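You operate a simulated robot arm through the tools that you are given. There is no shell and no other tool. Be economical: measure what you need, move in short steps, check, and stop when the job is done.

You run a simulated two-armed robot. Do the job below in one go: nothing can be reset, and whatever is moved stays where it is left.

## Task
Tip the red cup into the sieve, shake it through, and tip the chips into the blue bin.
Fine: put cup and sieve back, leave the frame pushed in, spill none. Set down upright: red cup.

Only the result counts: the job must be done as asked and must still hold three seconds after the hand-in. Knocking over, shifting, dropping, spilling or breaking anything else fails it.

## Robot
Two 7-joint arms with fingered hands on one trunk, on a base that drives. Base frame: it is fixed to the floor where the robot stands at the start and does not move with it; the origin is under the middle of the robot, x ahead of it, y to its left, z up; the surface under the hand at the start is at about z = 900. Readings come in mm, rad, newtons and seconds.
The left shoulder is at the start at [60, 177, 1000], the right one opposite. Places, roughly: black tint bin [900, -1400, 900]; blue bowl [1000, -750, 250]; blue cup [1000, -1500, 250]; frame with the red handle [900, 300, 1000]; glue bin [900, 100, 1000]; grout bin [900, -200, 1000]; orange tint bin [900, -1200, 900]; orange tub [750, -1500, 1000]; red tint bin [900, -1000, 900]; sand bin [900, -800, 1000]; waste bin [900, 600, 1000]; white cup [1000, -1000, 250]; yellow cup [1000, -1250, 250]. Payload 4 kg a hand.
Tool frame (each hand has its own): the origin (TCP) lies between the finger pads and is the grasp point; the fingertips stand 37 mm ahead of it; z points along the fingers, y is the line along which they close. The gripper opens to 124 mm. The gripper's body begins 43 mm behind the TCP. The gripper is a hand of 3 fingers: y runs from the thumb to the fingers, the wrist lies at [-15, -108, -202] in the tool frame.
Orientation is that of the tool frame in the base frame, as a unit quaternion [x, y, z, w]. With the fingers straight down and the wrist toward the robot, the tool's x, y and z point along [0, 1, 0], [1, 0, 0] and [0, 0, -1] of the base frame.

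## Interface
- The arms move only by the tool move_arm. It takes "left_increments", "right_increments" or both (then of equal length, played together; a hand with none holds still); each is a list of rows, each a list of 2 entries, a list of its own where there are three numbers: the shift along the tool's x, y, z in mm, then the turn, a rotation vector about the tool's x, y, z in rad. In form: [[[dx, dy, dz], [rx, ry, rz]], ...]. A call has 1 to 8 rows; each row shifts and turns the commanded pose from where the row before left it, along the tool's axes as they then stand. Each row takes 0.2 s and may step no farther than 50 mm and 0.15 rad from the row before; otherwise, the whole call is refused. A pose out of reach is approached as far as the arm can. The call stops where the force on the tool passes 40 N (or 10 N more than at its start, if that is more) or the arm is blocked; 0.2 s more then pass. In this call time passes only in rows, and 0.2 s behind the last. It gives the time, the measured TCP pose, the force on the tool (base axes), the opening and the grip force at its end, in the units of the frame above (readings bear some noise), with the torque about the TCP (base axes, N m) and any sound that the robot's microphone picked up.
- Cameras (640 x 400 px; columns grow to the right, rows downward): "scene" is now at [55.4, 15.1, 1656.7]; the picture's right is [0.16, -0.99, 0.00], its down [-0.60, -0.10, -0.79] and it looks along [0.78, 0.13, -0.61] (base axes); focal length 284 px, centre (320, 200). "left" rides on the left gripper at [-64, -76, -136] in its tool frame; the picture's right is [-0.84, -0.26, 0.48], its down [0.48, -0.76, 0.43] and it looks along [0.26, 0.60, 0.76] (tool axes); focal length 256 px, centre (320, 200). "right" rides on the right gripper at [64, -76, -136] in its tool frame; the picture's right is [-0.84, 0.26, -0.48], its down [-0.48, -0.76, 0.43] and it looks along [-0.26, 0.60, 0.76] (tool axes); focal length 256 px, centre (320, 200). There is no depth. A picture from a camera that has moved, and an enlarged one, comes with that camera's place and axes in the base frame and with its lens.
- grab_frame(camera): a new picture of that camera. The clock stands still meanwhile.
- raise_lower(by): slides the trunk up (or, below 0, down) by that many mm; the arms and the scene camera ride with it, the base frame stays. It gives what a move gives, with no picture.
- base_move(legs): drives the robot by 1 to 6 legs, each [ahead, left, turn to the left] in mm, mm and rad, along the robot's own axes; the way and the turn of a leg run together, so that a leg with both is an arc; at most 1500 mm and 3.142 rad a leg. The arms and the cameras ride along, it lands a little off, and it stops where it bumps. It gives what a move gives.
- curl_fingers(index, middle, thumb_bend, thumb_turn, hand): sets how far each is bent, from 0 (flat) to 1 (curled in); at 0.3 the hand is open as for a grip, at 0.7 the pads meet at the TCP. One left out holds its place. A second passes; each finger stops where it meets its share of the squeeze, and holds until it gets a number again. It is the only way to open and close the hand. It gives what a move gives, with no picture; readings hold the bend of each and the force on the fingers (four entries, about 0 where the hand has none), thumb and palm. thumb_turn goes from beside the hand (0) to across from the fingers (1), as for a grip.
- aim_head(pan, tilt): turns the head with the scene camera to pan (to the left, within 1.501 rad either way) and tilt (down, from -0.506 to 1.204), counted from straight ahead of the robot. It gives what a move gives.
- zoom(camera, box): a new picture of the part [left, top, right, bottom] of that camera's present view, enlarged. The clock stands still meanwhile.
- finish_job(): hands the job in; it is judged then, once.

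Work in short steps. Places have to be worked out from the pictures, the camera data and where the tool is seen: move nearer, look again, correct. Check each grasp and each placing, and mend what went wrong. You have 120 turns and 92 pictures in all, those below and enlarged ones among them. Open the grippers and draw the arms clear of the work before you hand the job in, unless the task says otherwise; then end with one line.

The tools are called after ">>>" by a JSON object that holds its "fn" and its "kwargs". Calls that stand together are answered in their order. move_arm: Moves the arms, as the interface text tells. Its arguments: {"type":"object","properties":{"left_increments":{"type":"array"},"right_increments":{"type":"array"}},"required":[]} The other tools are called the same way: raise_lower (by) slides the trunk up or down; curl_fingers (index, middle, thumb_bend, thumb_turn, hand) moves the fingers one by one; base_move (legs) drives the base; aim_head (pan, tilt) turns the head that bears the scene camera; grab_frame (camera) takes a picture; zoom (camera, box) takes an enlarged picture of a part of a camera's view; finish_job () hands the job in.

At the start:

```text
t: 0.0
left_ee_pos: [437.5, 415.6, 1370.9]
left_tcp_rot: [0.707, 0.707, 0.0, 0.0]
left_wrist_force: [0.7, -0.9, 0.7]
left_torque: [-0.01, 0.0, 0.0]
left_opening: 123.8
left_gripper_force: 0.1
left_shape: jaw
left_bend: [0.3, 0.3, 0.3, 0.98]
left_finger forces: [0.0, 0.0, 0.1, 0.0, 0.0, 0.0]
right_ee_pos: [596.5, -101.7, 1306.4]
right_tcp_rot: [0.708, 0.707, 0.0, -0.001]
right_wrist_force: [0.4, 0.7, -0.2]
right_torque: [-0.01, -0.01, 0.0]
right_opening: 123.6
right_gripper_force: 0.1
right_shape: jaw
right_bend: [0.3, 0.3, 0.3, 0.98]
right_finger forces: [0.0, 0.0, 0.1, 0.0, 0.0, 0.0]
trunk travel left (down, up): [-525.0, 65.0]
robot x, y, heading: [-1.4, -1.9, 0.001]
head pan, tilt: [0.162, 0.66]
```

scene: 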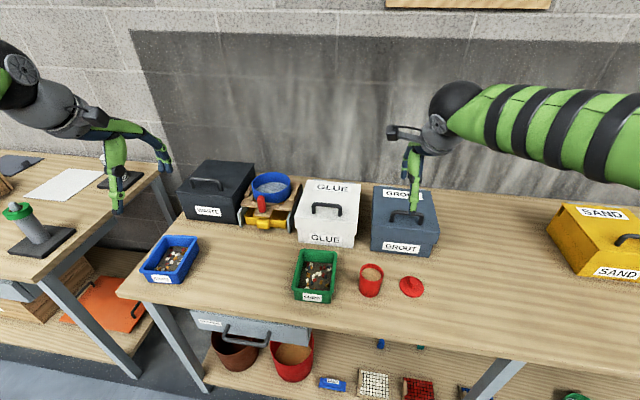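
right: 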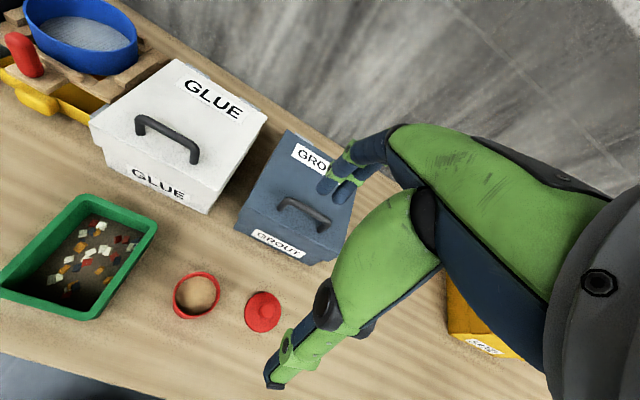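
left: 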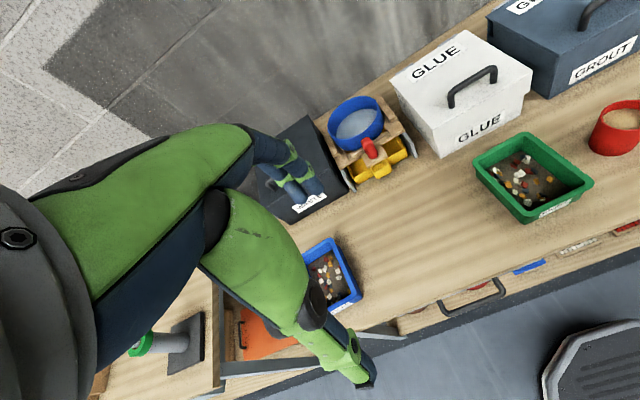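

The red cup, open and holding some sand-like fill, stands near the right hand. The blue sieve sits on a wooden frame with a red handle and a yellow tray under it. I zoom in on both.

>>> {"fn": "zoom", "kwargs": {"camera": "scene", "box": [220, 160, 320, 240]}}

>>> {"fn": "zoom", "kwargs": {"camera": "scene", "box": [280, 230, 440, 330]}}

>>> {"fn": "zoom", "kwargs": {"camera": "left", "box": [280, 80, 440, 200]}}

>>> {"fn": "zoom", "kwargs": {"camera": "scene", "box": [120, 220, 220, 300]}}

```text
5.00 times, centred on (270, 200) of scene
camera zoom: at [55.4, 15.1, 1656.7], right [0.16, -0.99, 0.0], down [-0.6, -0.1, -0.79], along [0.78, 0.13, -0.61], focal length 1421 px, centre (570, 200)
```

zoom: 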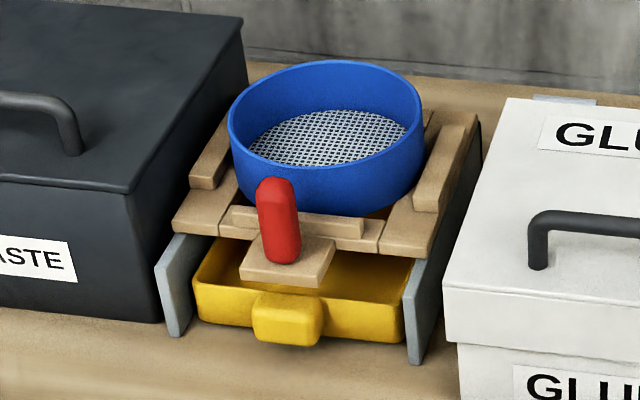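

```text
4.00 times, centred on (360, 280) of scene
camera zoom: at [55.4, 15.1, 1656.7], right [0.16, -0.99, 0.0], down [-0.6, -0.1, -0.79], along [0.78, 0.13, -0.61], focal length 1137 px, centre (160, -120)
```

zoom: 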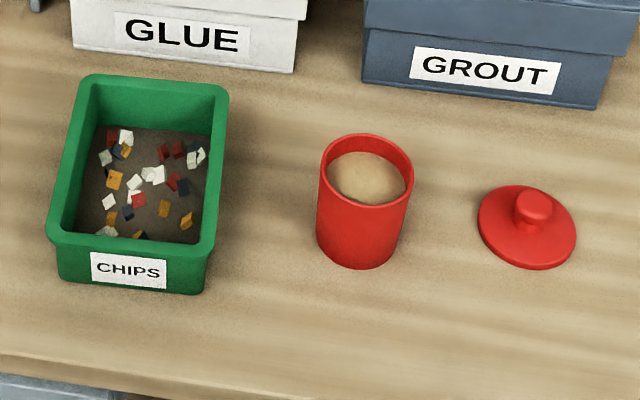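

```text
3.33 times, centred on (360, 140) of left
camera zoom: at [362.1, 352.2, 1508.8], right [-0.26, -0.84, -0.48], down [-0.76, 0.48, -0.43], along [0.6, 0.26, -0.76], focal length 853 px, centre (187, 400)
```

zoom: 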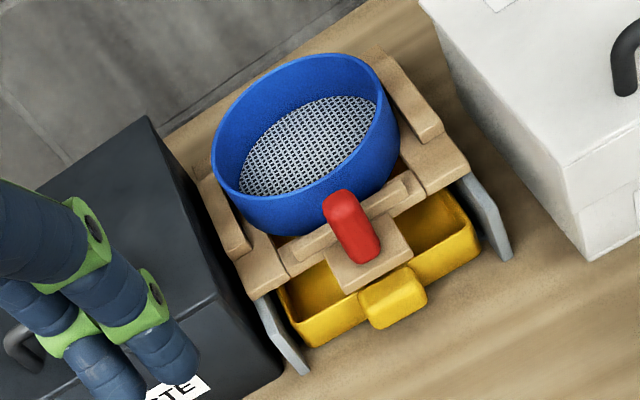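

```text
5.00 times, centred on (170, 260) of scene
camera zoom: at [55.4, 15.1, 1656.7], right [0.16, -0.99, 0.0], down [-0.6, -0.1, -0.79], along [0.78, 0.13, -0.61], focal length 1421 px, centre (1070, -100)
```

zoom: 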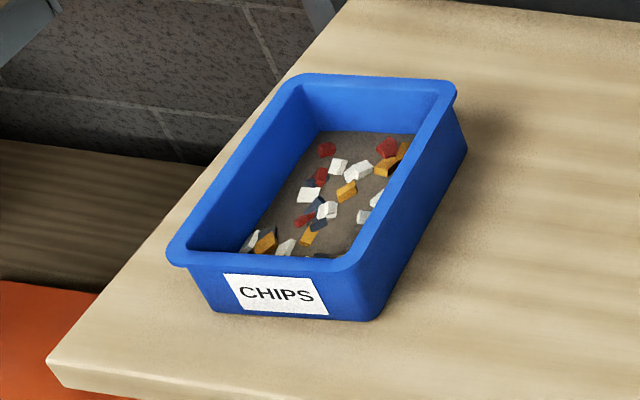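

The cup is at about (602, -50), 80 mm high and 68 mm across. The sieve rim centre is near (912, 345, 1043), the red handle near (809, 348), and the blue bin near (595, 609). I back the base up a little so the right arm can take the cup from the front, and start turning the right hand.

>>> {"fn": "base_move", "kwargs": {"legs": [[-150, 0, 0]]}}

>>> {"fn": "move_arm", "kwargs": {"right_increments": [[[0, 0, 0], [0, 0, -0.15]], [[0, 0, 0], [0, 0, -0.15]], [[0, 0, 0], [0, 0, -0.15]], [[0, 0, 0], [0, 0, -0.15]], [[0, 0, 0], [0, 0, -0.15]], [[0, 0, 0], [0, 0, -0.15]], [[0, 0, 0], [0, 0, -0.15]], [[0, 0, 0], [0, 0, -0.15]]]}}

>>> {"fn": "move_arm", "kwargs": {"right_increments": [[[0, 0, 0], [0, 0, -0.15]], [[0, 0, 0], [0, 0, -0.15]], [[0, 0, 0], [0, 0, -0.071]], [[0, 0, 0], [0, -0.15, 0]], [[0, 0, 0], [0, -0.15, 0]], [[0, 0, 0], [0, -0.15, 0]], [[0, 0, 0], [0, -0.15, 0]], [[0, 0, 0], [0, -0.15, 0]]]}}

```text
t: 1.4
left_ee_pos: [284.9, 415.1, 1372.6]
left_tcp_rot: [0.706, 0.708, 0.0, 0.0]
left_wrist_force: [-0.5, 0.1, -0.4]
left_torque: [0.0, -0.03, -0.01]
left_opening: 123.6
left_gripper_force: 0.0
left_shape: jaw
left_bend: [0.3, 0.3, 0.3, 0.98]
left_finger forces: [0.1, 0.0, 0.0, 0.0, 0.1, 0.1]
right_ee_pos: [444.9, -100.6, 1306.6]
right_tcp_rot: [0.707, 0.707, 0.001, 0.001]
right_wrist_force: [-0.2, -0.1, 0.5]
right_torque: [-0.01, -0.05, 0.02]
right_opening: 123.7
right_gripper_force: 0.2
right_shape: jaw
right_bend: [0.3, 0.3, 0.3, 0.98]
right_finger forces: [0.0, 0.0, 0.1, 0.1, 0.0, 0.0]
trunk travel left (down, up): [-525.0, 65.0]
robot x, y, heading: [-151.5, 2.8, 0.003]
head pan, tilt: [0.162, 0.66]
```

```text
t: 3.2
left_ee_pos: [287.2, 417.6, 1370.5]
left_tcp_rot: [0.706, 0.708, 0.0, 0.0]
left_wrist_force: [0.2, -0.9, 0.8]
left_torque: [0.02, 0.02, -0.03]
left_opening: 123.6
left_gripper_force: 0.1
left_shape: jaw
left_bend: [0.3, 0.3, 0.3, 0.98]
left_finger forces: [0.1, 0.0, 0.0, 0.1, 0.0, 0.0]
right_ee_pos: [446.2, -101.8, 1305.8]
right_tcp_rot: [0.183, 0.983, -0.001, 0.0]
right_wrist_force: [-0.3, 0.9, 0.1]
right_torque: [0.01, -0.02, 0.01]
right_opening: 123.6
right_gripper_force: 0.1
right_shape: jaw
right_bend: [0.3, 0.3, 0.3, 0.98]
right_finger forces: [0.0, 0.0, 0.0, 0.0, 0.1, 0.1]
trunk travel left (down, up): [-525.0, 65.0]
robot x, y, heading: [-151.9, -1.1, -0.002]
head pan, tilt: [0.162, 0.66]
```

```text
t: 5.0
left_ee_pos: [285.9, 416.6, 1370.8]
left_tcp_rot: [0.707, 0.708, 0.001, -0.001]
left_wrist_force: [0.1, -0.7, -0.5]
left_torque: [0.01, -0.04, -0.03]
left_opening: 123.6
left_gripper_force: 0.1
left_shape: jaw
left_bend: [0.3, 0.3, 0.3, 0.98]
left_finger forces: [0.0, 0.0, 0.1, 0.1, 0.0, 0.1]
right_ee_pos: [445.9, -101.1, 1306.6]
right_tcp_rot: [0.0, 0.93, 0.0, 0.367]
right_wrist_force: [-0.9, 0.1, 0.4]
right_torque: [-0.01, 0.02, -0.02]
right_opening: 123.4
right_gripper_force: 0.0
right_shape: jaw
right_bend: [0.3, 0.3, 0.3, 0.98]
right_finger forces: [0.0, 0.0, 0.1, 0.1, 0.1, 0.0]
trunk travel left (down, up): [-525.0, 65.0]
robot x, y, heading: [-145.4, 0.7, 0.004]
head pan, tilt: [0.162, 0.66]
```

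The hand turns freely. I finish pitching it to about 30° below horizontal and descend toward a pre-grasp behind the cup.

>>> {"fn": "move_arm", "kwargs": {"right_increments": [[[0, 0, 0], [0, -0.15, 0]], [[0, 0, 0], [0, -0.15, 0]], [[36, 8.5, 27], [0, 0, 0]], [[36, 8.5, 27], [0, 0, 0]], [[36, 8.5, 27], [0, 0, 0]], [[36, 8.5, 27], [0, 0, 0]], [[36, 8.5, 27], [0, 0, 0]], [[36, 8.5, 27], [0, 0, 0]]]}}

>>> {"fn": "grab_frame", "kwargs": {"camera": "scene"}}

>>> {"fn": "grab_frame", "kwargs": {"camera": "right"}}

```text
t: 6.8
left_ee_pos: [288.2, 416.8, 1371.9]
left_tcp_rot: [0.707, 0.707, 0.0, -0.001]
left_wrist_force: [0.2, 0.1, -0.1]
left_torque: [-0.02, 0.01, 0.03]
left_opening: 123.5
left_gripper_force: 0.1
left_shape: jaw
left_bend: [0.3, 0.3, 0.3, 0.98]
left_finger forces: [0.0, 0.0, 0.0, 0.0, 0.0, 0.1]
right_ee_pos: [477.9, -49.6, 1037.9]
right_tcp_rot: [0.0, 0.865, 0.0, 0.501]
right_wrist_force: [-0.1, 0.1, -0.6]
right_torque: [0.01, 0.03, -0.01]
right_opening: 124.1
right_gripper_force: 0.1
right_shape: jaw
right_bend: [0.3, 0.3, 0.3, 0.98]
right_finger forces: [0.0, 0.0, 0.0, 0.0, 0.0, 0.1]
trunk travel left (down, up): [-525.0, 65.0]
robot x, y, heading: [-150.3, 1.6, -0.001]
head pan, tilt: [0.162, 0.66]
```

```text
84 pictures are left
camera scene: at [-94.7, 15.6, 1656.7], right [0.16, -0.99, 0.0], down [-0.61, -0.1, -0.79], along [0.78, 0.13, -0.61], focal length 284 px, centre (320, 200)
```

scene: 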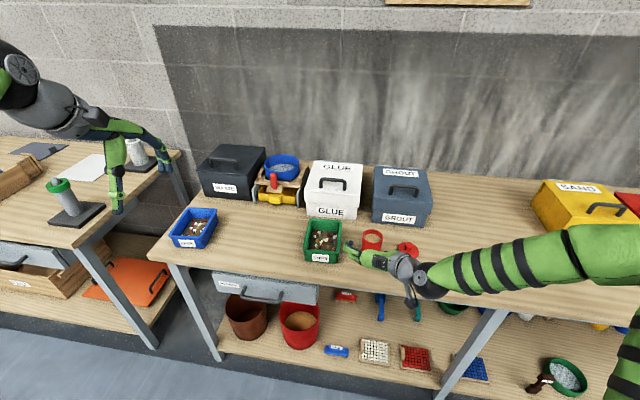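

```text
83 pictures are left
camera right: at [327.7, -123.7, 1051.4], right [0.0, 0.26, 0.97], down [0.62, -0.76, 0.2], along [0.79, 0.6, -0.16], focal length 256 px, centre (320, 200)
```

right: 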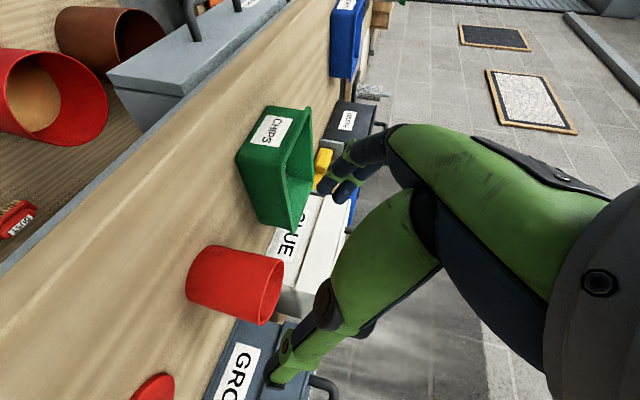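

The cup checks out near (600, -49), with about 70 mm of clearance to the green bin on its left. I flatten the hand to 15°, line up and advance most of the way, then look.

>>> {"fn": "move_arm", "kwargs": {"right_increments": [[[0, 0, 0], [0, -0.131, 0]], [[0, 0, 0], [0, -0.131, 0]], [[25, 0, 0], [0, 0, 0]], [[25, 0, 0], [0, 0, 0]], [[0, 0, 30], [0, 0, 0]], [[0, 0, 30], [0, 0, 0]], [[0, 0, 30], [0, 0, 0]]]}}

>>> {"fn": "grab_frame", "kwargs": {"camera": "right"}}

>>> {"fn": "zoom", "kwargs": {"camera": "scene", "box": [290, 200, 450, 300]}}

```text
t: 8.4
left_ee_pos: [287.5, 416.9, 1370.3]
left_tcp_rot: [0.706, 0.708, 0.0, 0.0]
left_wrist_force: [0.0, 0.1, -0.5]
left_torque: [0.0, 0.01, 0.0]
left_opening: 123.5
left_gripper_force: 0.0
left_shape: jaw
left_bend: [0.3, 0.3, 0.3, 0.98]
left_finger forces: [0.0, 0.0, 0.0, 0.1, 0.0, 0.0]
right_ee_pos: [551.8, -51.0, 965.5]
right_tcp_rot: [0.001, 0.792, 0.0, 0.61]
right_wrist_force: [-0.1, -0.4, 0.9]
right_torque: [0.01, 0.02, 0.01]
right_opening: 123.8
right_gripper_force: 0.0
right_shape: jaw
right_bend: [0.3, 0.3, 0.3, 0.98]
right_finger forces: [0.1, 0.0, 0.0, 0.0, 0.1, 0.0]
trunk travel left (down, up): [-525.0, 65.0]
robot x, y, heading: [-151.8, -0.9, -0.0]
head pan, tilt: [0.162, 0.66]
```

```text
82 pictures are left
camera right: at [404.2, -124.4, 939.4], right [-0.25, 0.26, 0.93], down [0.54, -0.76, 0.36], along [0.8, 0.6, 0.05], focal length 256 px, centre (320, 200)
```

right: 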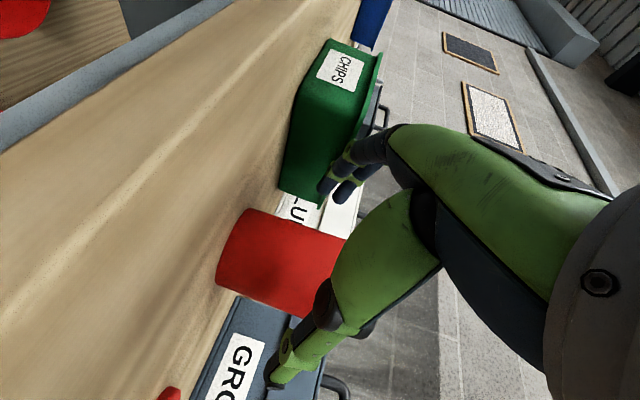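

```text
4.00 times, centred on (370, 250) of scene
camera zoom: at [-94.9, 15.2, 1656.7], right [0.16, -0.99, 0.0], down [-0.6, -0.1, -0.79], along [0.78, 0.13, -0.61], focal length 1137 px, centre (120, 0)
```

zoom: 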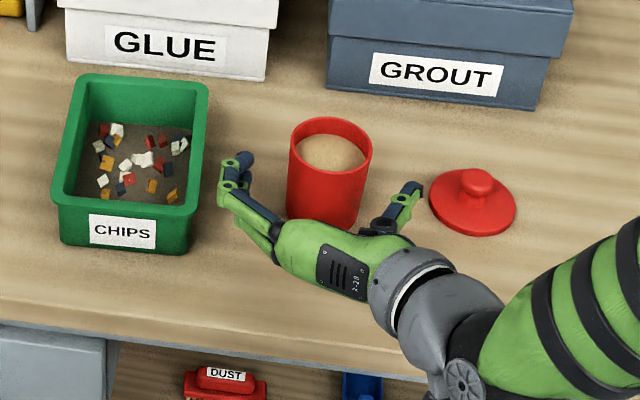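

The cup sits centred between the fingers on the left and the thumb on the right. I advance 44 mm and close.

>>> {"fn": "move_arm", "kwargs": {"right_increments": [[[0, 0, 22], [0, 0, 0]], [[2, 0, 21], [0, 0, 0]]]}}

>>> {"fn": "curl_fingers", "kwargs": {"hand": "right", "index": 0.7, "middle": 0.7, "thumb_bend": 0.7}}

>>> {"fn": "zoom", "kwargs": {"camera": "scene", "box": [290, 200, 450, 300]}}

```text
t: 9.0
left_ee_pos: [286.9, 414.9, 1371.7]
left_tcp_rot: [0.706, 0.708, 0.0, -0.001]
left_wrist_force: [-0.2, -0.2, 0.2]
left_torque: [0.02, -0.02, -0.06]
left_opening: 123.6
left_gripper_force: 0.0
left_shape: jaw
left_bend: [0.3, 0.3, 0.3, 0.98]
left_finger forces: [0.0, 0.1, 0.0, 0.0, 0.0, 0.0]
right_ee_pos: [594.3, -50.1, 952.6]
right_tcp_rot: [0.001, 0.793, 0.0, 0.609]
right_wrist_force: [0.1, 1.0, 0.2]
right_torque: [-0.04, 0.0, -0.01]
right_opening: 124.0
right_gripper_force: 0.1
right_shape: jaw
right_bend: [0.3, 0.3, 0.3, 0.98]
right_finger forces: [0.0, 0.1, 0.1, 0.1, 0.0, 0.0]
trunk travel left (down, up): [-525.0, 65.0]
robot x, y, heading: [-153.4, -0.0, -0.002]
head pan, tilt: [0.162, 0.66]
```

```text
t: 10.0
left_ee_pos: [288.1, 415.1, 1371.5]
left_tcp_rot: [0.707, 0.708, 0.0, 0.001]
left_wrist_force: [-0.7, 0.2, 0.2]
left_torque: [0.0, 0.0, -0.01]
left_opening: 123.7
left_gripper_force: 0.1
left_shape: jaw
left_bend: [0.3, 0.3, 0.3, 0.98]
left_finger forces: [0.1, 0.0, 0.1, 0.0, 0.0, 0.0]
right_ee_pos: [594.4, -50.6, 954.2]
right_tcp_rot: [0.0, 0.792, -0.001, 0.61]
right_wrist_force: [2.3, -0.1, 8.0]
right_torque: [0.19, -0.13, -0.02]
right_opening: 67.6
right_gripper_force: 30.5
right_shape: fingers
right_bend: [0.51, 0.57, 0.54, 0.97]
right_finger forces: [17.9, 11.6, 0.0, 0.0, 31.9, 0.0]
trunk travel left (down, up): [-525.0, 65.0]
robot x, y, heading: [-148.6, -2.1, 0.001]
head pan, tilt: [0.162, 0.66]
```

```text
4.00 times, centred on (370, 250) of scene
camera zoom: at [-95.9, 15.0, 1656.8], right [0.16, -0.99, 0.0], down [-0.6, -0.1, -0.79], along [0.78, 0.13, -0.61], focal length 1137 px, centre (120, 0)
```

zoom: 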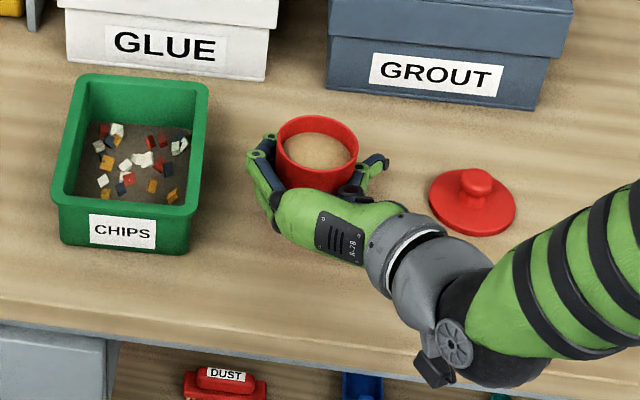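

The cup is gripped at 30 N with a 68 mm opening, and it moved about 12 mm left as the hand closed. To put it back I will aim the TCP about 12 mm further right. I lift straight up 160 mm.

>>> {"fn": "move_arm", "kwargs": {"right_increments": [[[-19, 0, -5], [0, 0, 0]], [[-29, 0, -7.7], [0, 0, 0]], [[-36, 0, -9.6], [0, 0, 0]], [[-36, 0, -9.6], [0, 0, 0]], [[-36, 0, -9.6], [0, 0, 0]]]}}

>>> {"fn": "grab_frame", "kwargs": {"camera": "scene"}}

```text
t: 11.2
left_ee_pos: [286.1, 416.7, 1372.3]
left_tcp_rot: [0.706, 0.708, 0.0, 0.0]
left_wrist_force: [0.7, -0.2, -0.2]
left_torque: [0.02, 0.0, 0.0]
left_opening: 123.5
left_gripper_force: 0.1
left_shape: jaw
left_bend: [0.3, 0.3, 0.3, 0.98]
left_finger forces: [0.0, 0.1, 0.0, 0.0, 0.1, 0.0]
right_ee_pos: [594.9, -49.6, 1115.9]
right_tcp_rot: [-0.001, 0.793, 0.001, 0.61]
right_wrist_force: [-0.2, 0.4, -2.8]
right_torque: [-0.01, 0.01, -0.02]
right_opening: 67.5
right_gripper_force: 30.2
right_shape: fingers
right_bend: [0.51, 0.58, 0.54, 0.96]
right_finger forces: [18.2, 11.2, 0.1, 0.0, 31.4, 0.0]
trunk travel left (down, up): [-525.0, 65.0]
robot x, y, heading: [-150.4, 1.5, 0.004]
head pan, tilt: [0.162, 0.66]
```

```text
79 pictures are left
camera scene: at [-96.0, 15.2, 1656.6], right [0.16, -0.99, 0.0], down [-0.6, -0.1, -0.79], along [0.78, 0.13, -0.61], focal length 284 px, centre (320, 200)
```

scene: 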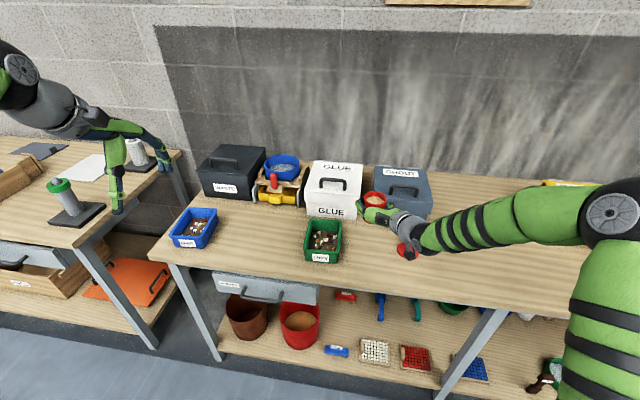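

The grip holds, with about 0.3 kg in hand. I drive left 430 mm and then forward 150 mm, to bring the cup in front of the sieve.

>>> {"fn": "base_move", "kwargs": {"legs": [[0, 430, 0], [150, 0, 0]]}}

>>> {"fn": "aim_head", "kwargs": {"pan": 0.0, "tilt": 0.66}}

>>> {"fn": "grab_frame", "kwargs": {"camera": "scene"}}

>>> {"fn": "grab_frame", "kwargs": {"camera": "left"}}

```text
t: 14.8
left_ee_pos: [441.1, 852.0, 1369.3]
left_tcp_rot: [0.707, 0.707, -0.001, -0.001]
left_wrist_force: [0.6, -0.3, -0.5]
left_torque: [0.01, 0.01, 0.01]
left_opening: 123.9
left_gripper_force: 0.0
left_shape: jaw
left_bend: [0.3, 0.3, 0.3, 0.98]
left_finger forces: [0.0, 0.1, 0.0, 0.1, 0.0, 0.1]
right_ee_pos: [748.1, 384.8, 1114.2]
right_tcp_rot: [0.001, 0.793, -0.001, 0.61]
right_wrist_force: [0.2, -0.4, -2.2]
right_torque: [-0.05, -0.01, 0.03]
right_opening: 67.6
right_gripper_force: 30.6
right_shape: fingers
right_bend: [0.51, 0.58, 0.54, 0.96]
right_finger forces: [18.3, 11.1, 0.0, 0.1, 31.5, 0.0]
trunk travel left (down, up): [-525.0, 65.0]
robot x, y, heading: [-1.1, 437.8, -0.004]
head pan, tilt: [0.162, 0.66]
```

```text
t: 15.5
left_ee_pos: [438.8, 852.2, 1371.8]
left_tcp_rot: [0.708, 0.706, 0.0, 0.0]
left_wrist_force: [-0.3, -0.6, -0.4]
left_torque: [0.01, -0.01, -0.01]
left_opening: 123.5
left_gripper_force: 0.0
left_shape: jaw
left_bend: [0.3, 0.3, 0.3, 0.98]
left_finger forces: [0.0, 0.0, 0.0, 0.0, 0.0, 0.0]
right_ee_pos: [745.9, 384.3, 1115.9]
right_tcp_rot: [0.001, 0.793, 0.0, 0.609]
right_wrist_force: [-0.8, -0.8, -2.9]
right_torque: [-0.01, 0.03, 0.0]
right_opening: 67.9
right_gripper_force: 30.6
right_shape: fingers
right_bend: [0.51, 0.58, 0.54, 0.96]
right_finger forces: [18.2, 11.2, 0.0, 0.0, 31.4, 0.0]
trunk travel left (down, up): [-525.0, 65.0]
robot x, y, heading: [1.5, 435.2, -0.001]
head pan, tilt: [0.0, 0.66]
```

```text
78 pictures are left
camera scene: at [57.3, 438.1, 1656.7], right [0.0, -1.0, 0.0], down [-0.61, 0.0, -0.79], along [0.79, 0.0, -0.61], focal length 284 px, centre (320, 200)
```

scene: 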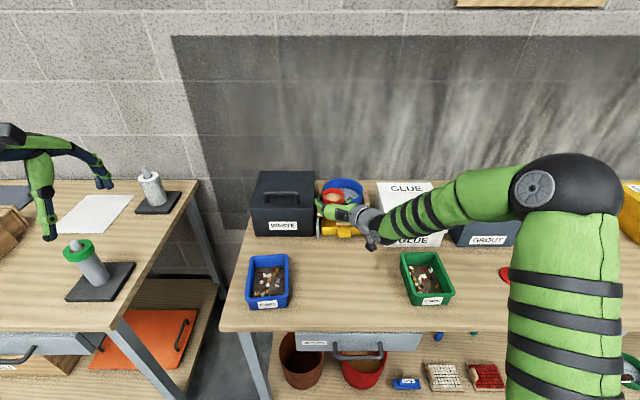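

```text
77 pictures are left
camera left: at [363.4, 788.7, 1508.8], right [-0.26, -0.84, -0.48], down [-0.76, 0.48, -0.43], along [0.6, 0.25, -0.76], focal length 256 px, centre (320, 200)
```

left: 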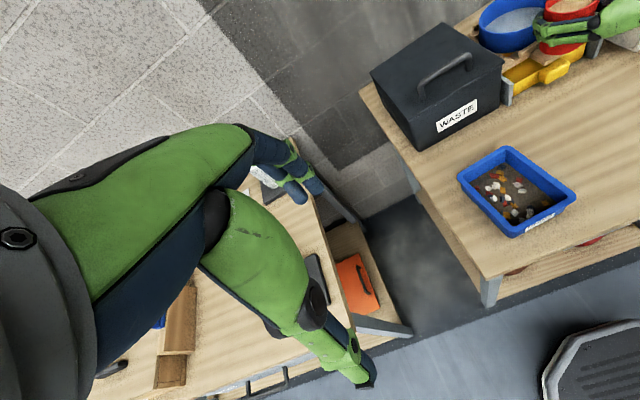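

The cup hangs in front of the sieve. I raise it 40 mm and move it over the sieve, to about TCP (908, 320, 1155).

>>> {"fn": "move_arm", "kwargs": {"right_increments": [[[-38.7, 0, -10], [0, 0, 0]], [[-10.5, -16, 39.7], [0, 0, 0]], [[-10.5, -16, 39.7], [0, 0, 0]], [[-10.5, -16, 39.7], [0, 0, 0]], [[-10.5, -16, 39.7], [0, 0, 0]]]}}

>>> {"fn": "zoom", "kwargs": {"camera": "scene", "box": [260, 140, 420, 240]}}

>>> {"fn": "zoom", "kwargs": {"camera": "left", "box": [400, 0, 640, 150]}}

```text
t: 16.7
left_ee_pos: [439.8, 852.3, 1370.5]
left_tcp_rot: [0.707, 0.707, -0.001, -0.001]
left_wrist_force: [0.3, 0.4, -0.6]
left_torque: [0.0, 0.02, 0.01]
left_opening: 123.7
left_gripper_force: 0.0
left_shape: jaw
left_bend: [0.3, 0.3, 0.3, 0.98]
left_finger forces: [0.1, 0.0, 0.0, 0.0, 0.1, 0.0]
right_ee_pos: [912.2, 319.5, 1152.7]
right_tcp_rot: [0.0, 0.793, -0.001, 0.61]
right_wrist_force: [-0.6, 0.8, -2.9]
right_torque: [-0.03, 0.02, 0.01]
right_opening: 67.6
right_gripper_force: 29.7
right_shape: fingers
right_bend: [0.51, 0.58, 0.54, 0.96]
right_finger forces: [17.7, 11.1, 0.0, 0.0, 30.7, 0.1]
trunk travel left (down, up): [-525.0, 65.0]
robot x, y, heading: [4.2, 438.9, -0.005]
head pan, tilt: [0.0, 0.66]
```

```text
4.00 times, centred on (340, 190) of scene
camera zoom: at [58.2, 438.0, 1656.7], right [0.0, -1.0, 0.0], down [-0.61, 0.0, -0.79], along [0.79, 0.0, -0.61], focal length 1137 px, centre (240, 240)
```

zoom: 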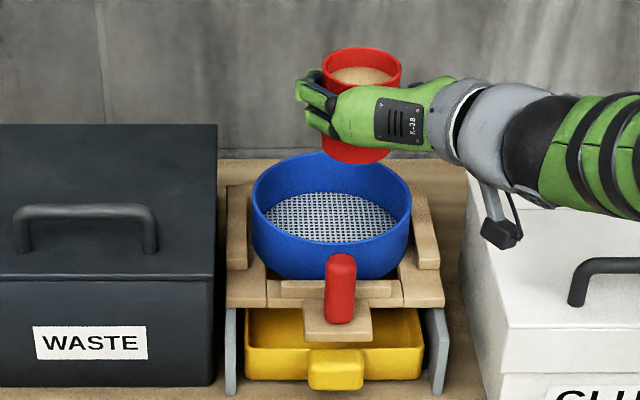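

```text
2.67 times, centred on (520, 75) of left
camera zoom: at [364.3, 788.5, 1508.6], right [-0.26, -0.84, -0.48], down [-0.76, 0.48, -0.43], along [0.6, 0.25, -0.76], focal length 683 px, centre (-213, 533)
```

zoom: 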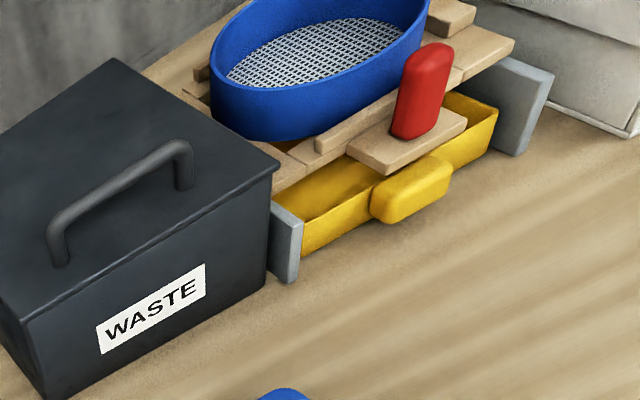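

The sieve centre is at about (914, 352) and the cup centre at (910, 335, rim 1178), so the lip should land over the middle of the sieve. I start tipping to the left.

>>> {"fn": "move_arm", "kwargs": {"right_increments": [[[0, 0, 0], [0.0384, 0, -0.145]], [[0, 0, 0], [0.0384, 0, -0.145]], [[0, 0, 0], [0.0384, 0, -0.145]], [[0, 0, 0], [0.0384, 0, -0.145]], [[0, 0, 0], [0.0384, 0, -0.145]], [[0, 0, 0], [0.0384, 0, -0.145]]]}}

>>> {"fn": "zoom", "kwargs": {"camera": "scene", "box": [260, 140, 420, 240]}}

```text
t: 18.1
left_ee_pos: [439.6, 853.5, 1371.9]
left_tcp_rot: [0.708, 0.707, 0.0, 0.0]
left_wrist_force: [-0.8, -0.2, -0.1]
left_torque: [0.01, 0.01, 0.0]
left_opening: 123.6
left_gripper_force: 0.0
left_shape: jaw
left_bend: [0.3, 0.3, 0.3, 0.98]
left_finger forces: [0.0, 0.0, 0.1, 0.0, 0.0, 0.0]
right_ee_pos: [910.4, 322.1, 1155.3]
right_tcp_rot: [-0.266, 0.713, -0.347, 0.548]
right_wrist_force: [1.0, -0.5, -3.7]
right_torque: [0.02, 0.03, 0.0]
right_opening: 67.3
right_gripper_force: 30.2
right_shape: fingers
right_bend: [0.51, 0.58, 0.54, 0.96]
right_finger forces: [18.9, 11.3, 0.0, 0.0, 30.1, 0.0]
trunk travel left (down, up): [-525.0, 65.0]
robot x, y, heading: [0.9, 436.0, -0.002]
head pan, tilt: [0.0, 0.66]
```

```text
4.00 times, centred on (340, 190) of scene
camera zoom: at [57.4, 439.0, 1656.7], right [0.0, -1.0, 0.0], down [-0.61, 0.0, -0.79], along [0.79, 0.0, -0.61], focal length 1137 px, centre (240, 240)
```

zoom: 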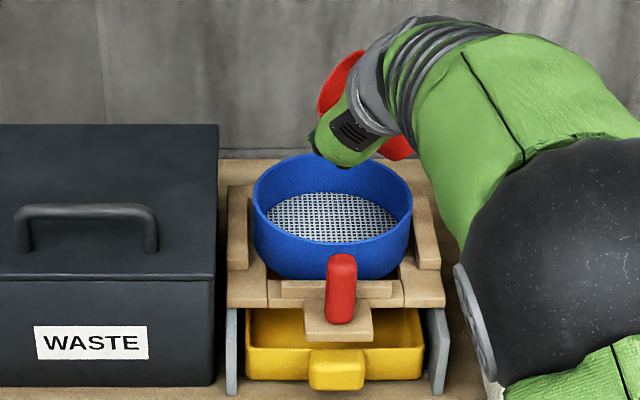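

No contact; the cup is at about 52°. I lower 12 mm and tip on to about 86°.

>>> {"fn": "move_arm", "kwargs": {"right_increments": [[[7.2, 9.4, 1.9], [0, 0, 0]], [[0, 0, 0], [0.0307, 0, -0.116]], [[0, 0, 0], [0.0307, 0, -0.116]], [[0, 0, 0], [0.0307, 0, -0.116]], [[0, 0, 0], [0.0307, 0, -0.116]], [[0, 0, 0], [0.0307, 0, -0.116]]]}}

>>> {"fn": "zoom", "kwargs": {"camera": "scene", "box": [260, 140, 420, 240]}}

>>> {"fn": "zoom", "kwargs": {"camera": "left", "box": [400, 0, 640, 150]}}

```text
t: 19.5
left_ee_pos: [439.0, 852.9, 1372.1]
left_tcp_rot: [0.708, 0.706, 0.001, -0.001]
left_wrist_force: [0.7, 0.4, 0.8]
left_torque: [-0.05, -0.02, 0.02]
left_opening: 123.8
left_gripper_force: 0.2
left_shape: jaw
left_bend: [0.3, 0.3, 0.3, 0.98]
left_finger forces: [0.0, 0.0, 0.0, 0.0, 0.0, 0.1]
right_ee_pos: [910.3, 321.7, 1143.2]
right_tcp_rot: [-0.415, 0.58, -0.542, 0.445]
right_wrist_force: [0.1, -0.4, -1.4]
right_torque: [0.03, -0.01, -0.01]
right_opening: 67.0
right_gripper_force: 29.6
right_shape: fingers
right_bend: [0.51, 0.58, 0.54, 0.96]
right_finger forces: [18.2, 11.4, 0.0, 0.0, 30.1, 0.0]
trunk travel left (down, up): [-525.0, 65.0]
robot x, y, heading: [6.0, 436.5, -0.003]
head pan, tilt: [0.0, 0.66]
```

```text
4.00 times, centred on (340, 190) of scene
camera zoom: at [57.4, 438.6, 1656.7], right [0.0, -1.0, 0.0], down [-0.61, 0.0, -0.79], along [0.79, 0.0, -0.61], focal length 1137 px, centre (240, 240)
```

zoom: 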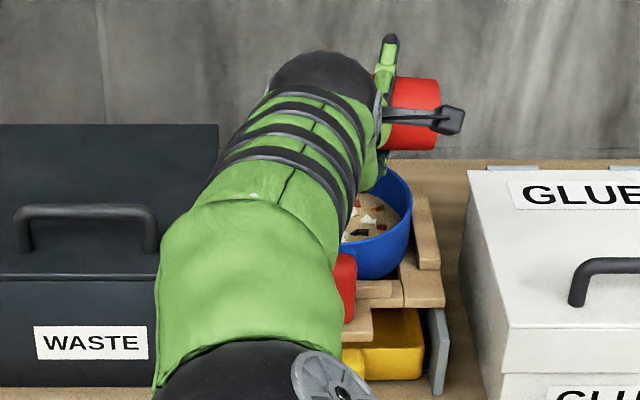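

```text
2.67 times, centred on (520, 75) of left
camera zoom: at [363.5, 789.1, 1508.7], right [-0.26, -0.84, -0.48], down [-0.76, 0.48, -0.43], along [0.6, 0.25, -0.76], focal length 683 px, centre (-213, 533)
```

zoom: 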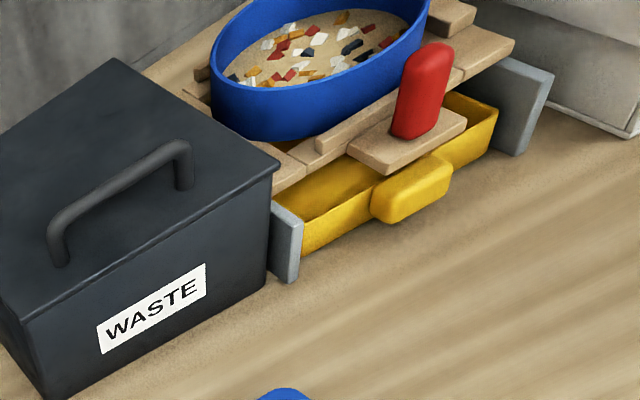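

The sand and chips are landing in the sieve. I tip on by another 0.6 rad to empty the cup fully.

>>> {"fn": "move_arm", "kwargs": {"right_increments": [[[0, 0, 0], [0.0307, 0, -0.116]], [[0, 0, 0], [0.0307, 0, -0.116]], [[0, 0, 0], [0.0307, 0, -0.116]], [[0, 0, 0], [0.0307, 0, -0.116]], [[0, 0, 0], [0.0307, 0, -0.116]], [[0, 0, 0], [0, 0, 0]], [[0, 0, 0], [0, 0, 0]]]}}

>>> {"fn": "zoom", "kwargs": {"camera": "scene", "box": [260, 140, 420, 240]}}

```text
t: 21.1
left_ee_pos: [439.2, 851.7, 1370.9]
left_tcp_rot: [0.708, 0.706, 0.0, 0.001]
left_wrist_force: [-0.2, 0.4, 0.4]
left_torque: [0.02, -0.01, 0.0]
left_opening: 123.9
left_gripper_force: 0.1
left_shape: jaw
left_bend: [0.3, 0.3, 0.3, 0.98]
left_finger forces: [0.0, 0.0, 0.1, 0.0, 0.0, 0.0]
right_ee_pos: [910.2, 322.0, 1143.1]
right_tcp_rot: [0.529, -0.395, 0.688, -0.302]
right_wrist_force: [0.1, -0.7, -0.2]
right_torque: [0.01, 0.02, -0.01]
right_opening: 67.0
right_gripper_force: 29.7
right_shape: fingers
right_bend: [0.51, 0.58, 0.54, 0.96]
right_finger forces: [17.6, 11.4, 0.1, 0.1, 30.1, 0.0]
trunk travel left (down, up): [-525.0, 65.0]
robot x, y, heading: [3.4, 438.9, -0.004]
head pan, tilt: [0.0, 0.66]
```

```text
4.00 times, centred on (340, 190) of scene
camera zoom: at [57.3, 438.1, 1656.7], right [0.0, -1.0, 0.0], down [-0.61, 0.0, -0.79], along [0.79, 0.0, -0.61], focal length 1137 px, centre (240, 240)
```

zoom: 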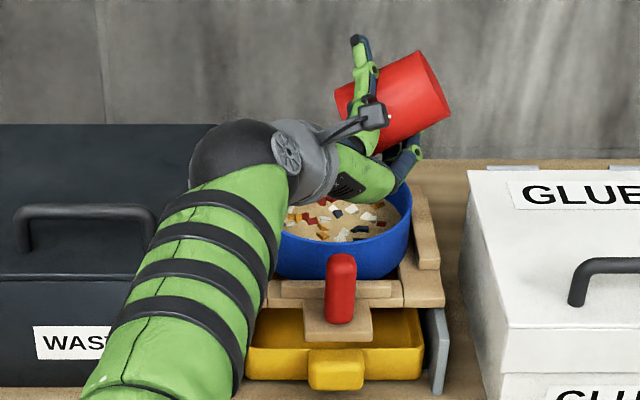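

The cup is empty and everything is in the sieve. I rise a little and rotate back upright.

>>> {"fn": "move_arm", "kwargs": {"right_increments": [[[9.8, -17.3, 2.6], [0, 0, 0]], [[0, 0, 0], [-0.0384, 0, 0.145]], [[0, 0, 0], [-0.0384, 0, 0.145]], [[0, 0, 0], [-0.0384, 0, 0.145]], [[0, 0, 0], [-0.0384, 0, 0.145]], [[0, 0, 0], [-0.0384, 0, 0.145]], [[0, 0, 0], [-0.0384, 0, 0.145]], [[0, 0, 0], [-0.0384, 0, 0.145]]]}}

>>> {"fn": "move_arm", "kwargs": {"right_increments": [[[0, 0, 0], [-0.0384, 0, 0.145]], [[0, 0, 0], [-0.0384, 0, 0.145]], [[0, 0, 0], [-0.0384, 0, 0.145]], [[0, 0, 0], [-0.0384, 0, 0.145]], [[0, 0, 0], [-0.0384, 0, 0.145]], [[0, 0, 0], [-0.0384, 0, 0.145]], [[0, 0, 0], [-0.0384, 0, 0.145]]]}}

```text
t: 22.9
left_ee_pos: [439.6, 852.3, 1371.7]
left_tcp_rot: [0.708, 0.706, -0.001, 0.0]
left_wrist_force: [-0.5, 0.2, 0.0]
left_torque: [-0.01, 0.02, 0.01]
left_opening: 123.6
left_gripper_force: 0.1
left_shape: jaw
left_bend: [0.3, 0.3, 0.3, 0.98]
left_finger forces: [0.0, 0.1, 0.0, 0.1, 0.0, 0.0]
right_ee_pos: [910.5, 321.1, 1162.7]
right_tcp_rot: [-0.304, 0.687, -0.397, 0.527]
right_wrist_force: [0.2, -0.4, -1.3]
right_torque: [0.03, 0.0, 0.0]
right_opening: 66.7
right_gripper_force: 29.0
right_shape: fingers
right_bend: [0.51, 0.58, 0.54, 0.96]
right_finger forces: [17.2, 11.3, 0.0, 0.1, 29.8, 0.0]
trunk travel left (down, up): [-525.0, 65.0]
robot x, y, heading: [1.8, 436.3, 0.002]
head pan, tilt: [0.0, 0.66]
```

```text
t: 24.5
left_ee_pos: [440.7, 851.0, 1371.4]
left_tcp_rot: [0.708, 0.706, -0.001, 0.001]
left_wrist_force: [0.8, -0.7, 0.3]
left_torque: [0.01, 0.01, -0.03]
left_opening: 123.9
left_gripper_force: 0.2
left_shape: jaw
left_bend: [0.3, 0.3, 0.3, 0.98]
left_finger forces: [0.1, 0.1, 0.0, 0.0, 0.1, 0.0]
right_ee_pos: [909.9, 319.8, 1163.0]
right_tcp_rot: [0.002, 0.793, 0.0, 0.609]
right_wrist_force: [-0.5, 0.2, -0.9]
right_torque: [0.01, -0.01, -0.01]
right_opening: 66.9
right_gripper_force: 29.4
right_shape: fingers
right_bend: [0.51, 0.58, 0.54, 0.96]
right_finger forces: [16.9, 11.2, 0.0, 0.0, 29.5, 0.0]
trunk travel left (down, up): [-525.0, 65.0]
robot x, y, heading: [-0.3, 438.5, -0.001]
head pan, tilt: [0.0, 0.66]
```

The cup is upright and empty (about 0.1 kg). I retract it from over the sieve and drive back to its place.

>>> {"fn": "move_arm", "kwargs": {"right_increments": [[[10.5, 16, -39.7], [0, 0, 0]], [[10.5, 16, -39.7], [0, 0, 0]], [[10.5, 16, -39.7], [0, 0, 0]], [[10.5, 16, -39.7], [0, 0, 0]]]}}

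>>> {"fn": "base_move", "kwargs": {"legs": [[-150, 0, 0], [0, -437, 0]]}}

>>> {"fn": "aim_head", "kwargs": {"pan": 0.162, "tilt": 0.66}}

>>> {"fn": "zoom", "kwargs": {"camera": "scene", "box": [290, 180, 450, 280]}}

```text
t: 25.5
left_ee_pos: [437.2, 852.8, 1370.0]
left_tcp_rot: [0.707, 0.707, 0.0, -0.001]
left_wrist_force: [0.0, -0.6, -0.6]
left_torque: [-0.02, 0.02, 0.02]
left_opening: 123.5
left_gripper_force: 0.1
left_shape: jaw
left_bend: [0.3, 0.3, 0.3, 0.98]
left_finger forces: [0.1, 0.0, 0.0, 0.1, 0.0, 0.0]
right_ee_pos: [744.3, 385.3, 1163.3]
right_tcp_rot: [0.0, 0.792, -0.001, 0.61]
right_wrist_force: [0.5, -0.4, -0.2]
right_torque: [-0.01, -0.02, 0.0]
right_opening: 66.7
right_gripper_force: 29.0
right_shape: fingers
right_bend: [0.51, 0.58, 0.54, 0.96]
right_finger forces: [17.0, 11.2, 0.1, 0.0, 29.5, 0.1]
trunk travel left (down, up): [-525.0, 65.0]
robot x, y, heading: [-1.8, 435.4, -0.003]
head pan, tilt: [0.0, 0.66]
```

```text
t: 29.2
left_ee_pos: [287.8, 419.2, 1370.7]
left_tcp_rot: [0.705, 0.71, 0.0, 0.0]
left_wrist_force: [0.7, -0.2, -0.4]
left_torque: [-0.04, 0.0, -0.03]
left_opening: 123.8
left_gripper_force: 0.1
left_shape: jaw
left_bend: [0.3, 0.3, 0.3, 0.98]
left_finger forces: [0.0, 0.1, 0.0, 0.1, 0.0, 0.0]
right_ee_pos: [599.2, -44.5, 1162.8]
right_tcp_rot: [-0.003, 0.793, 0.002, 0.609]
right_wrist_force: [0.7, -0.5, -0.8]
right_torque: [0.02, -0.03, 0.01]
right_opening: 66.7
right_gripper_force: 28.8
right_shape: fingers
right_bend: [0.51, 0.58, 0.54, 0.96]
right_finger forces: [17.0, 11.3, 0.1, 0.0, 29.5, 0.1]
trunk travel left (down, up): [-525.0, 65.0]
robot x, y, heading: [-150.7, 0.5, 0.005]
head pan, tilt: [0.0, 0.66]
```

```text
t: 29.9
left_ee_pos: [287.5, 419.8, 1370.6]
left_tcp_rot: [0.704, 0.71, 0.0, 0.001]
left_wrist_force: [0.0, -0.7, -0.2]
left_torque: [0.05, 0.01, 0.02]
left_opening: 123.6
left_gripper_force: 0.1
left_shape: jaw
left_bend: [0.3, 0.3, 0.3, 0.98]
left_finger forces: [0.0, 0.0, 0.1, 0.1, 0.1, 0.1]
right_ee_pos: [598.8, -44.2, 1161.9]
right_tcp_rot: [-0.002, 0.793, 0.001, 0.609]
right_wrist_force: [0.8, 0.5, -0.4]
right_torque: [-0.01, 0.02, 0.0]
right_opening: 66.5
right_gripper_force: 28.0
right_shape: fingers
right_bend: [0.51, 0.58, 0.54, 0.96]
right_finger forces: [17.0, 11.1, 0.1, 0.0, 29.5, 0.1]
trunk travel left (down, up): [-525.0, 65.0]
robot x, y, heading: [-150.8, 2.9, 0.007]
head pan, tilt: [0.162, 0.66]
```

```text
4.00 times, centred on (370, 230) of scene
camera zoom: at [-91.6, 16.4, 1656.7], right [0.17, -0.99, 0.0], down [-0.6, -0.1, -0.79], along [0.78, 0.13, -0.61], focal length 1137 px, centre (120, 80)
```

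zoom: 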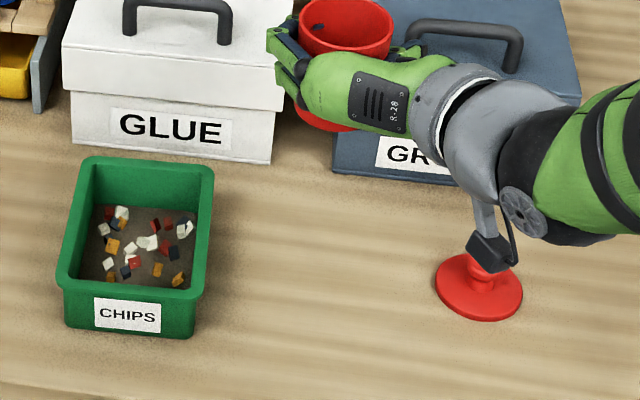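

There's a dark speck inside the cup's left wall; I zoom in to see whether a chip is left behind.

>>> {"fn": "zoom", "kwargs": {"camera": "scene", "box": [350, 170, 400, 220]}}

```text
8.00 times, centred on (375, 195) of scene
camera zoom: at [-91.6, 16.4, 1656.7], right [0.17, -0.99, 0.0], down [-0.6, -0.1, -0.79], along [0.78, 0.13, -0.61], focal length 2273 px, centre (-120, 240)
```

zoom: 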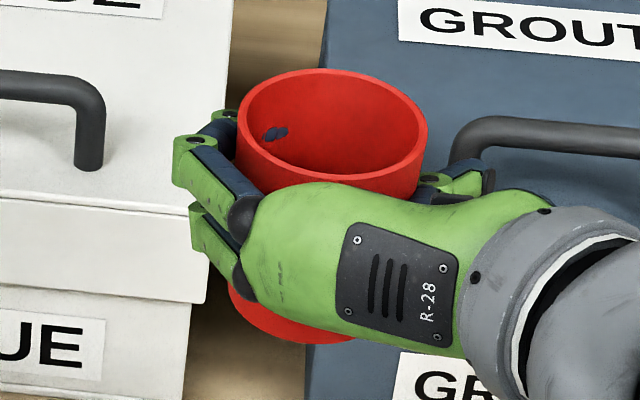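

The speck is the finger pad showing through the wall, not a chip. The cup is now at y≈-31, so I shift it 17 mm right and lower it 195 mm, then ease down to contact.

>>> {"fn": "move_arm", "kwargs": {"right_increments": [[[0, -17, 0], [0, 0, 0]], [[38.7, 0, 10.2], [0, 0, 0]], [[38.7, 0, 10.2], [0, 0, 0]], [[38.7, 0, 10.2], [0, 0, 0]], [[38.7, 0, 10.2], [0, 0, 0]], [[29, 0, 7.7], [0, 0, 0]]]}}

>>> {"fn": "zoom", "kwargs": {"camera": "scene", "box": [290, 200, 450, 300]}}

```text
t: 31.3
left_ee_pos: [289.2, 419.6, 1370.6]
left_tcp_rot: [0.705, 0.709, -0.001, -0.001]
left_wrist_force: [0.1, -0.2, -0.1]
left_torque: [-0.01, 0.0, 0.0]
left_opening: 123.5
left_gripper_force: 0.0
left_shape: jaw
left_bend: [0.3, 0.3, 0.3, 0.98]
left_finger forces: [0.0, 0.0, 0.1, 0.1, 0.0, 0.0]
right_ee_pos: [598.4, -61.4, 971.1]
right_tcp_rot: [-0.003, 0.793, 0.002, 0.61]
right_wrist_force: [-0.4, -0.1, -1.7]
right_torque: [-0.02, 0.01, -0.01]
right_opening: 67.1
right_gripper_force: 28.7
right_shape: fingers
right_bend: [0.51, 0.58, 0.54, 0.96]
right_finger forces: [16.9, 11.2, 0.0, 0.1, 29.3, 0.0]
trunk travel left (down, up): [-525.0, 65.0]
robot x, y, heading: [-146.8, -2.4, 0.008]
head pan, tilt: [0.162, 0.66]
```

```text
4.00 times, centred on (370, 250) of scene
camera zoom: at [-91.1, 16.4, 1656.7], right [0.17, -0.99, 0.0], down [-0.6, -0.1, -0.79], along [0.78, 0.13, -0.61], focal length 1137 px, centre (120, 0)
```

zoom: 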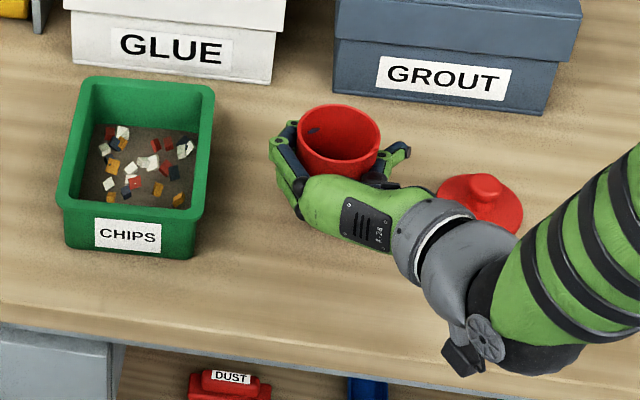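

The cup is about 16 mm above the bench. I lower it in small steps until contact shows.

>>> {"fn": "move_arm", "kwargs": {"right_increments": [[[9.7, 0, 2.5], [0, 0, 0]], [[3.4, 0, 0.9], [0, 0, 0]]]}}

>>> {"fn": "move_arm", "kwargs": {"right_increments": [[[2.4, 0, 0.6], [0, 0, 0]]]}}

```text
t: 31.9
left_ee_pos: [287.8, 420.2, 1371.4]
left_tcp_rot: [0.705, 0.71, 0.0, 0.0]
left_wrist_force: [-0.4, 0.4, -0.1]
left_torque: [-0.01, 0.01, 0.01]
left_opening: 123.6
left_gripper_force: 0.1
left_shape: jaw
left_bend: [0.3, 0.3, 0.3, 0.98]
left_finger forces: [0.0, 0.0, 0.0, 0.0, 0.1, 0.0]
right_ee_pos: [597.0, -60.7, 958.2]
right_tcp_rot: [-0.003, 0.792, 0.002, 0.61]
right_wrist_force: [0.0, 0.2, -1.2]
right_torque: [0.01, 0.06, 0.03]
right_opening: 66.7
right_gripper_force: 29.4
right_shape: fingers
right_bend: [0.51, 0.58, 0.54, 0.96]
right_finger forces: [17.0, 11.2, 0.1, 0.0, 29.4, 0.1]
trunk travel left (down, up): [-525.0, 65.0]
robot x, y, heading: [-143.0, 3.2, 0.005]
head pan, tilt: [0.162, 0.66]
```

```text
t: 32.3
left_ee_pos: [288.8, 420.5, 1372.1]
left_tcp_rot: [0.704, 0.71, 0.001, -0.001]
left_wrist_force: [-0.2, 0.2, 0.2]
left_torque: [0.05, -0.01, 0.0]
left_opening: 123.4
left_gripper_force: 0.0
left_shape: jaw
left_bend: [0.3, 0.3, 0.3, 0.98]
left_finger forces: [0.0, 0.1, 0.1, 0.1, 0.0, 0.0]
right_ee_pos: [597.5, -61.2, 958.0]
right_tcp_rot: [-0.003, 0.792, 0.002, 0.61]
right_wrist_force: [0.3, 0.2, 0.3]
right_torque: [0.04, 0.01, -0.02]
right_opening: 66.5
right_gripper_force: 29.3
right_shape: fingers
right_bend: [0.51, 0.58, 0.54, 0.96]
right_finger forces: [16.8, 11.9, 0.0, 0.2, 29.4, 0.0]
trunk travel left (down, up): [-525.0, 65.0]
robot x, y, heading: [-148.4, -0.6, 0.011]
head pan, tilt: [0.162, 0.66]
```

>>> {"fn": "move_arm", "kwargs": {"right_increments": [[[2.4, 0, 0.6], [0, 0, 0]]]}}

```text
t: 32.7
left_ee_pos: [287.7, 419.9, 1372.2]
left_tcp_rot: [0.705, 0.71, 0.0, 0.0]
left_wrist_force: [-0.4, 0.4, 0.3]
left_torque: [0.03, -0.02, 0.01]
left_opening: 123.7
left_gripper_force: 0.0
left_shape: jaw
left_bend: [0.3, 0.3, 0.3, 0.98]
left_finger forces: [0.1, 0.0, 0.1, 0.1, 0.0, 0.0]
right_ee_pos: [598.6, -60.5, 955.7]
right_tcp_rot: [-0.003, 0.792, 0.001, 0.61]
right_wrist_force: [1.9, -1.1, 6.7]
right_torque: [0.18, -0.04, -0.04]
right_opening: 66.6
right_gripper_force: 29.6
right_shape: fingers
right_bend: [0.51, 0.58, 0.54, 0.97]
right_finger forces: [16.5, 13.5, 0.1, 0.1, 30.1, 0.0]
trunk travel left (down, up): [-525.0, 65.0]
robot x, y, heading: [-146.4, -0.6, 0.006]
head pan, tilt: [0.162, 0.66]
```

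The 6.7 N upward force matches the reading at the original grasp, so the cup is standing on the bench. I open the hand.

>>> {"fn": "curl_fingers", "kwargs": {"hand": "right", "index": 0.3, "middle": 0.3, "thumb_bend": 0.35}}

>>> {"fn": "zoom", "kwargs": {"camera": "scene", "box": [290, 200, 450, 300]}}

```text
t: 33.7
left_ee_pos: [288.3, 419.4, 1371.1]
left_tcp_rot: [0.704, 0.71, 0.001, 0.001]
left_wrist_force: [-0.4, -0.3, -0.5]
left_torque: [-0.01, -0.03, 0.01]
left_opening: 123.7
left_gripper_force: 0.0
left_shape: jaw
left_bend: [0.3, 0.3, 0.3, 0.98]
left_finger forces: [0.0, 0.1, 0.0, 0.0, 0.1, 0.0]
right_ee_pos: [597.7, -61.7, 954.5]
right_tcp_rot: [-0.003, 0.793, 0.002, 0.609]
right_wrist_force: [-0.1, -0.3, -1.5]
right_torque: [0.0, 0.03, 0.01]
right_opening: 116.0
right_gripper_force: 0.0
right_shape: fingers
right_bend: [0.3, 0.3, 0.35, 0.98]
right_finger forces: [0.0, 0.0, 0.0, 0.0, 0.1, 0.1]
trunk travel left (down, up): [-525.0, 65.0]
robot x, y, heading: [-145.6, -0.9, 0.004]
head pan, tilt: [0.162, 0.66]
```

```text
4.00 times, centred on (370, 250) of scene
camera zoom: at [-91.6, 16.4, 1656.7], right [0.17, -0.99, 0.0], down [-0.6, -0.1, -0.79], along [0.78, 0.13, -0.61], focal length 1137 px, centre (120, 0)
```

zoom: 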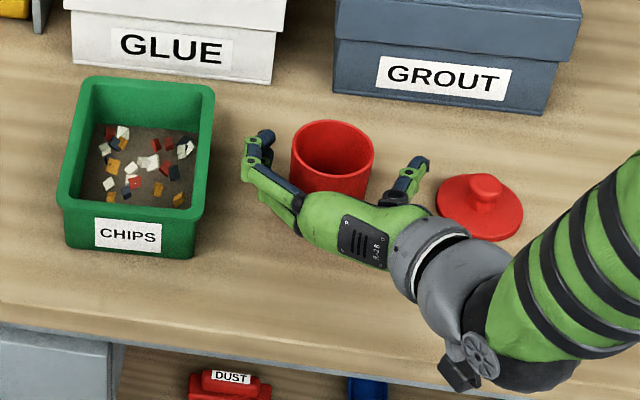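

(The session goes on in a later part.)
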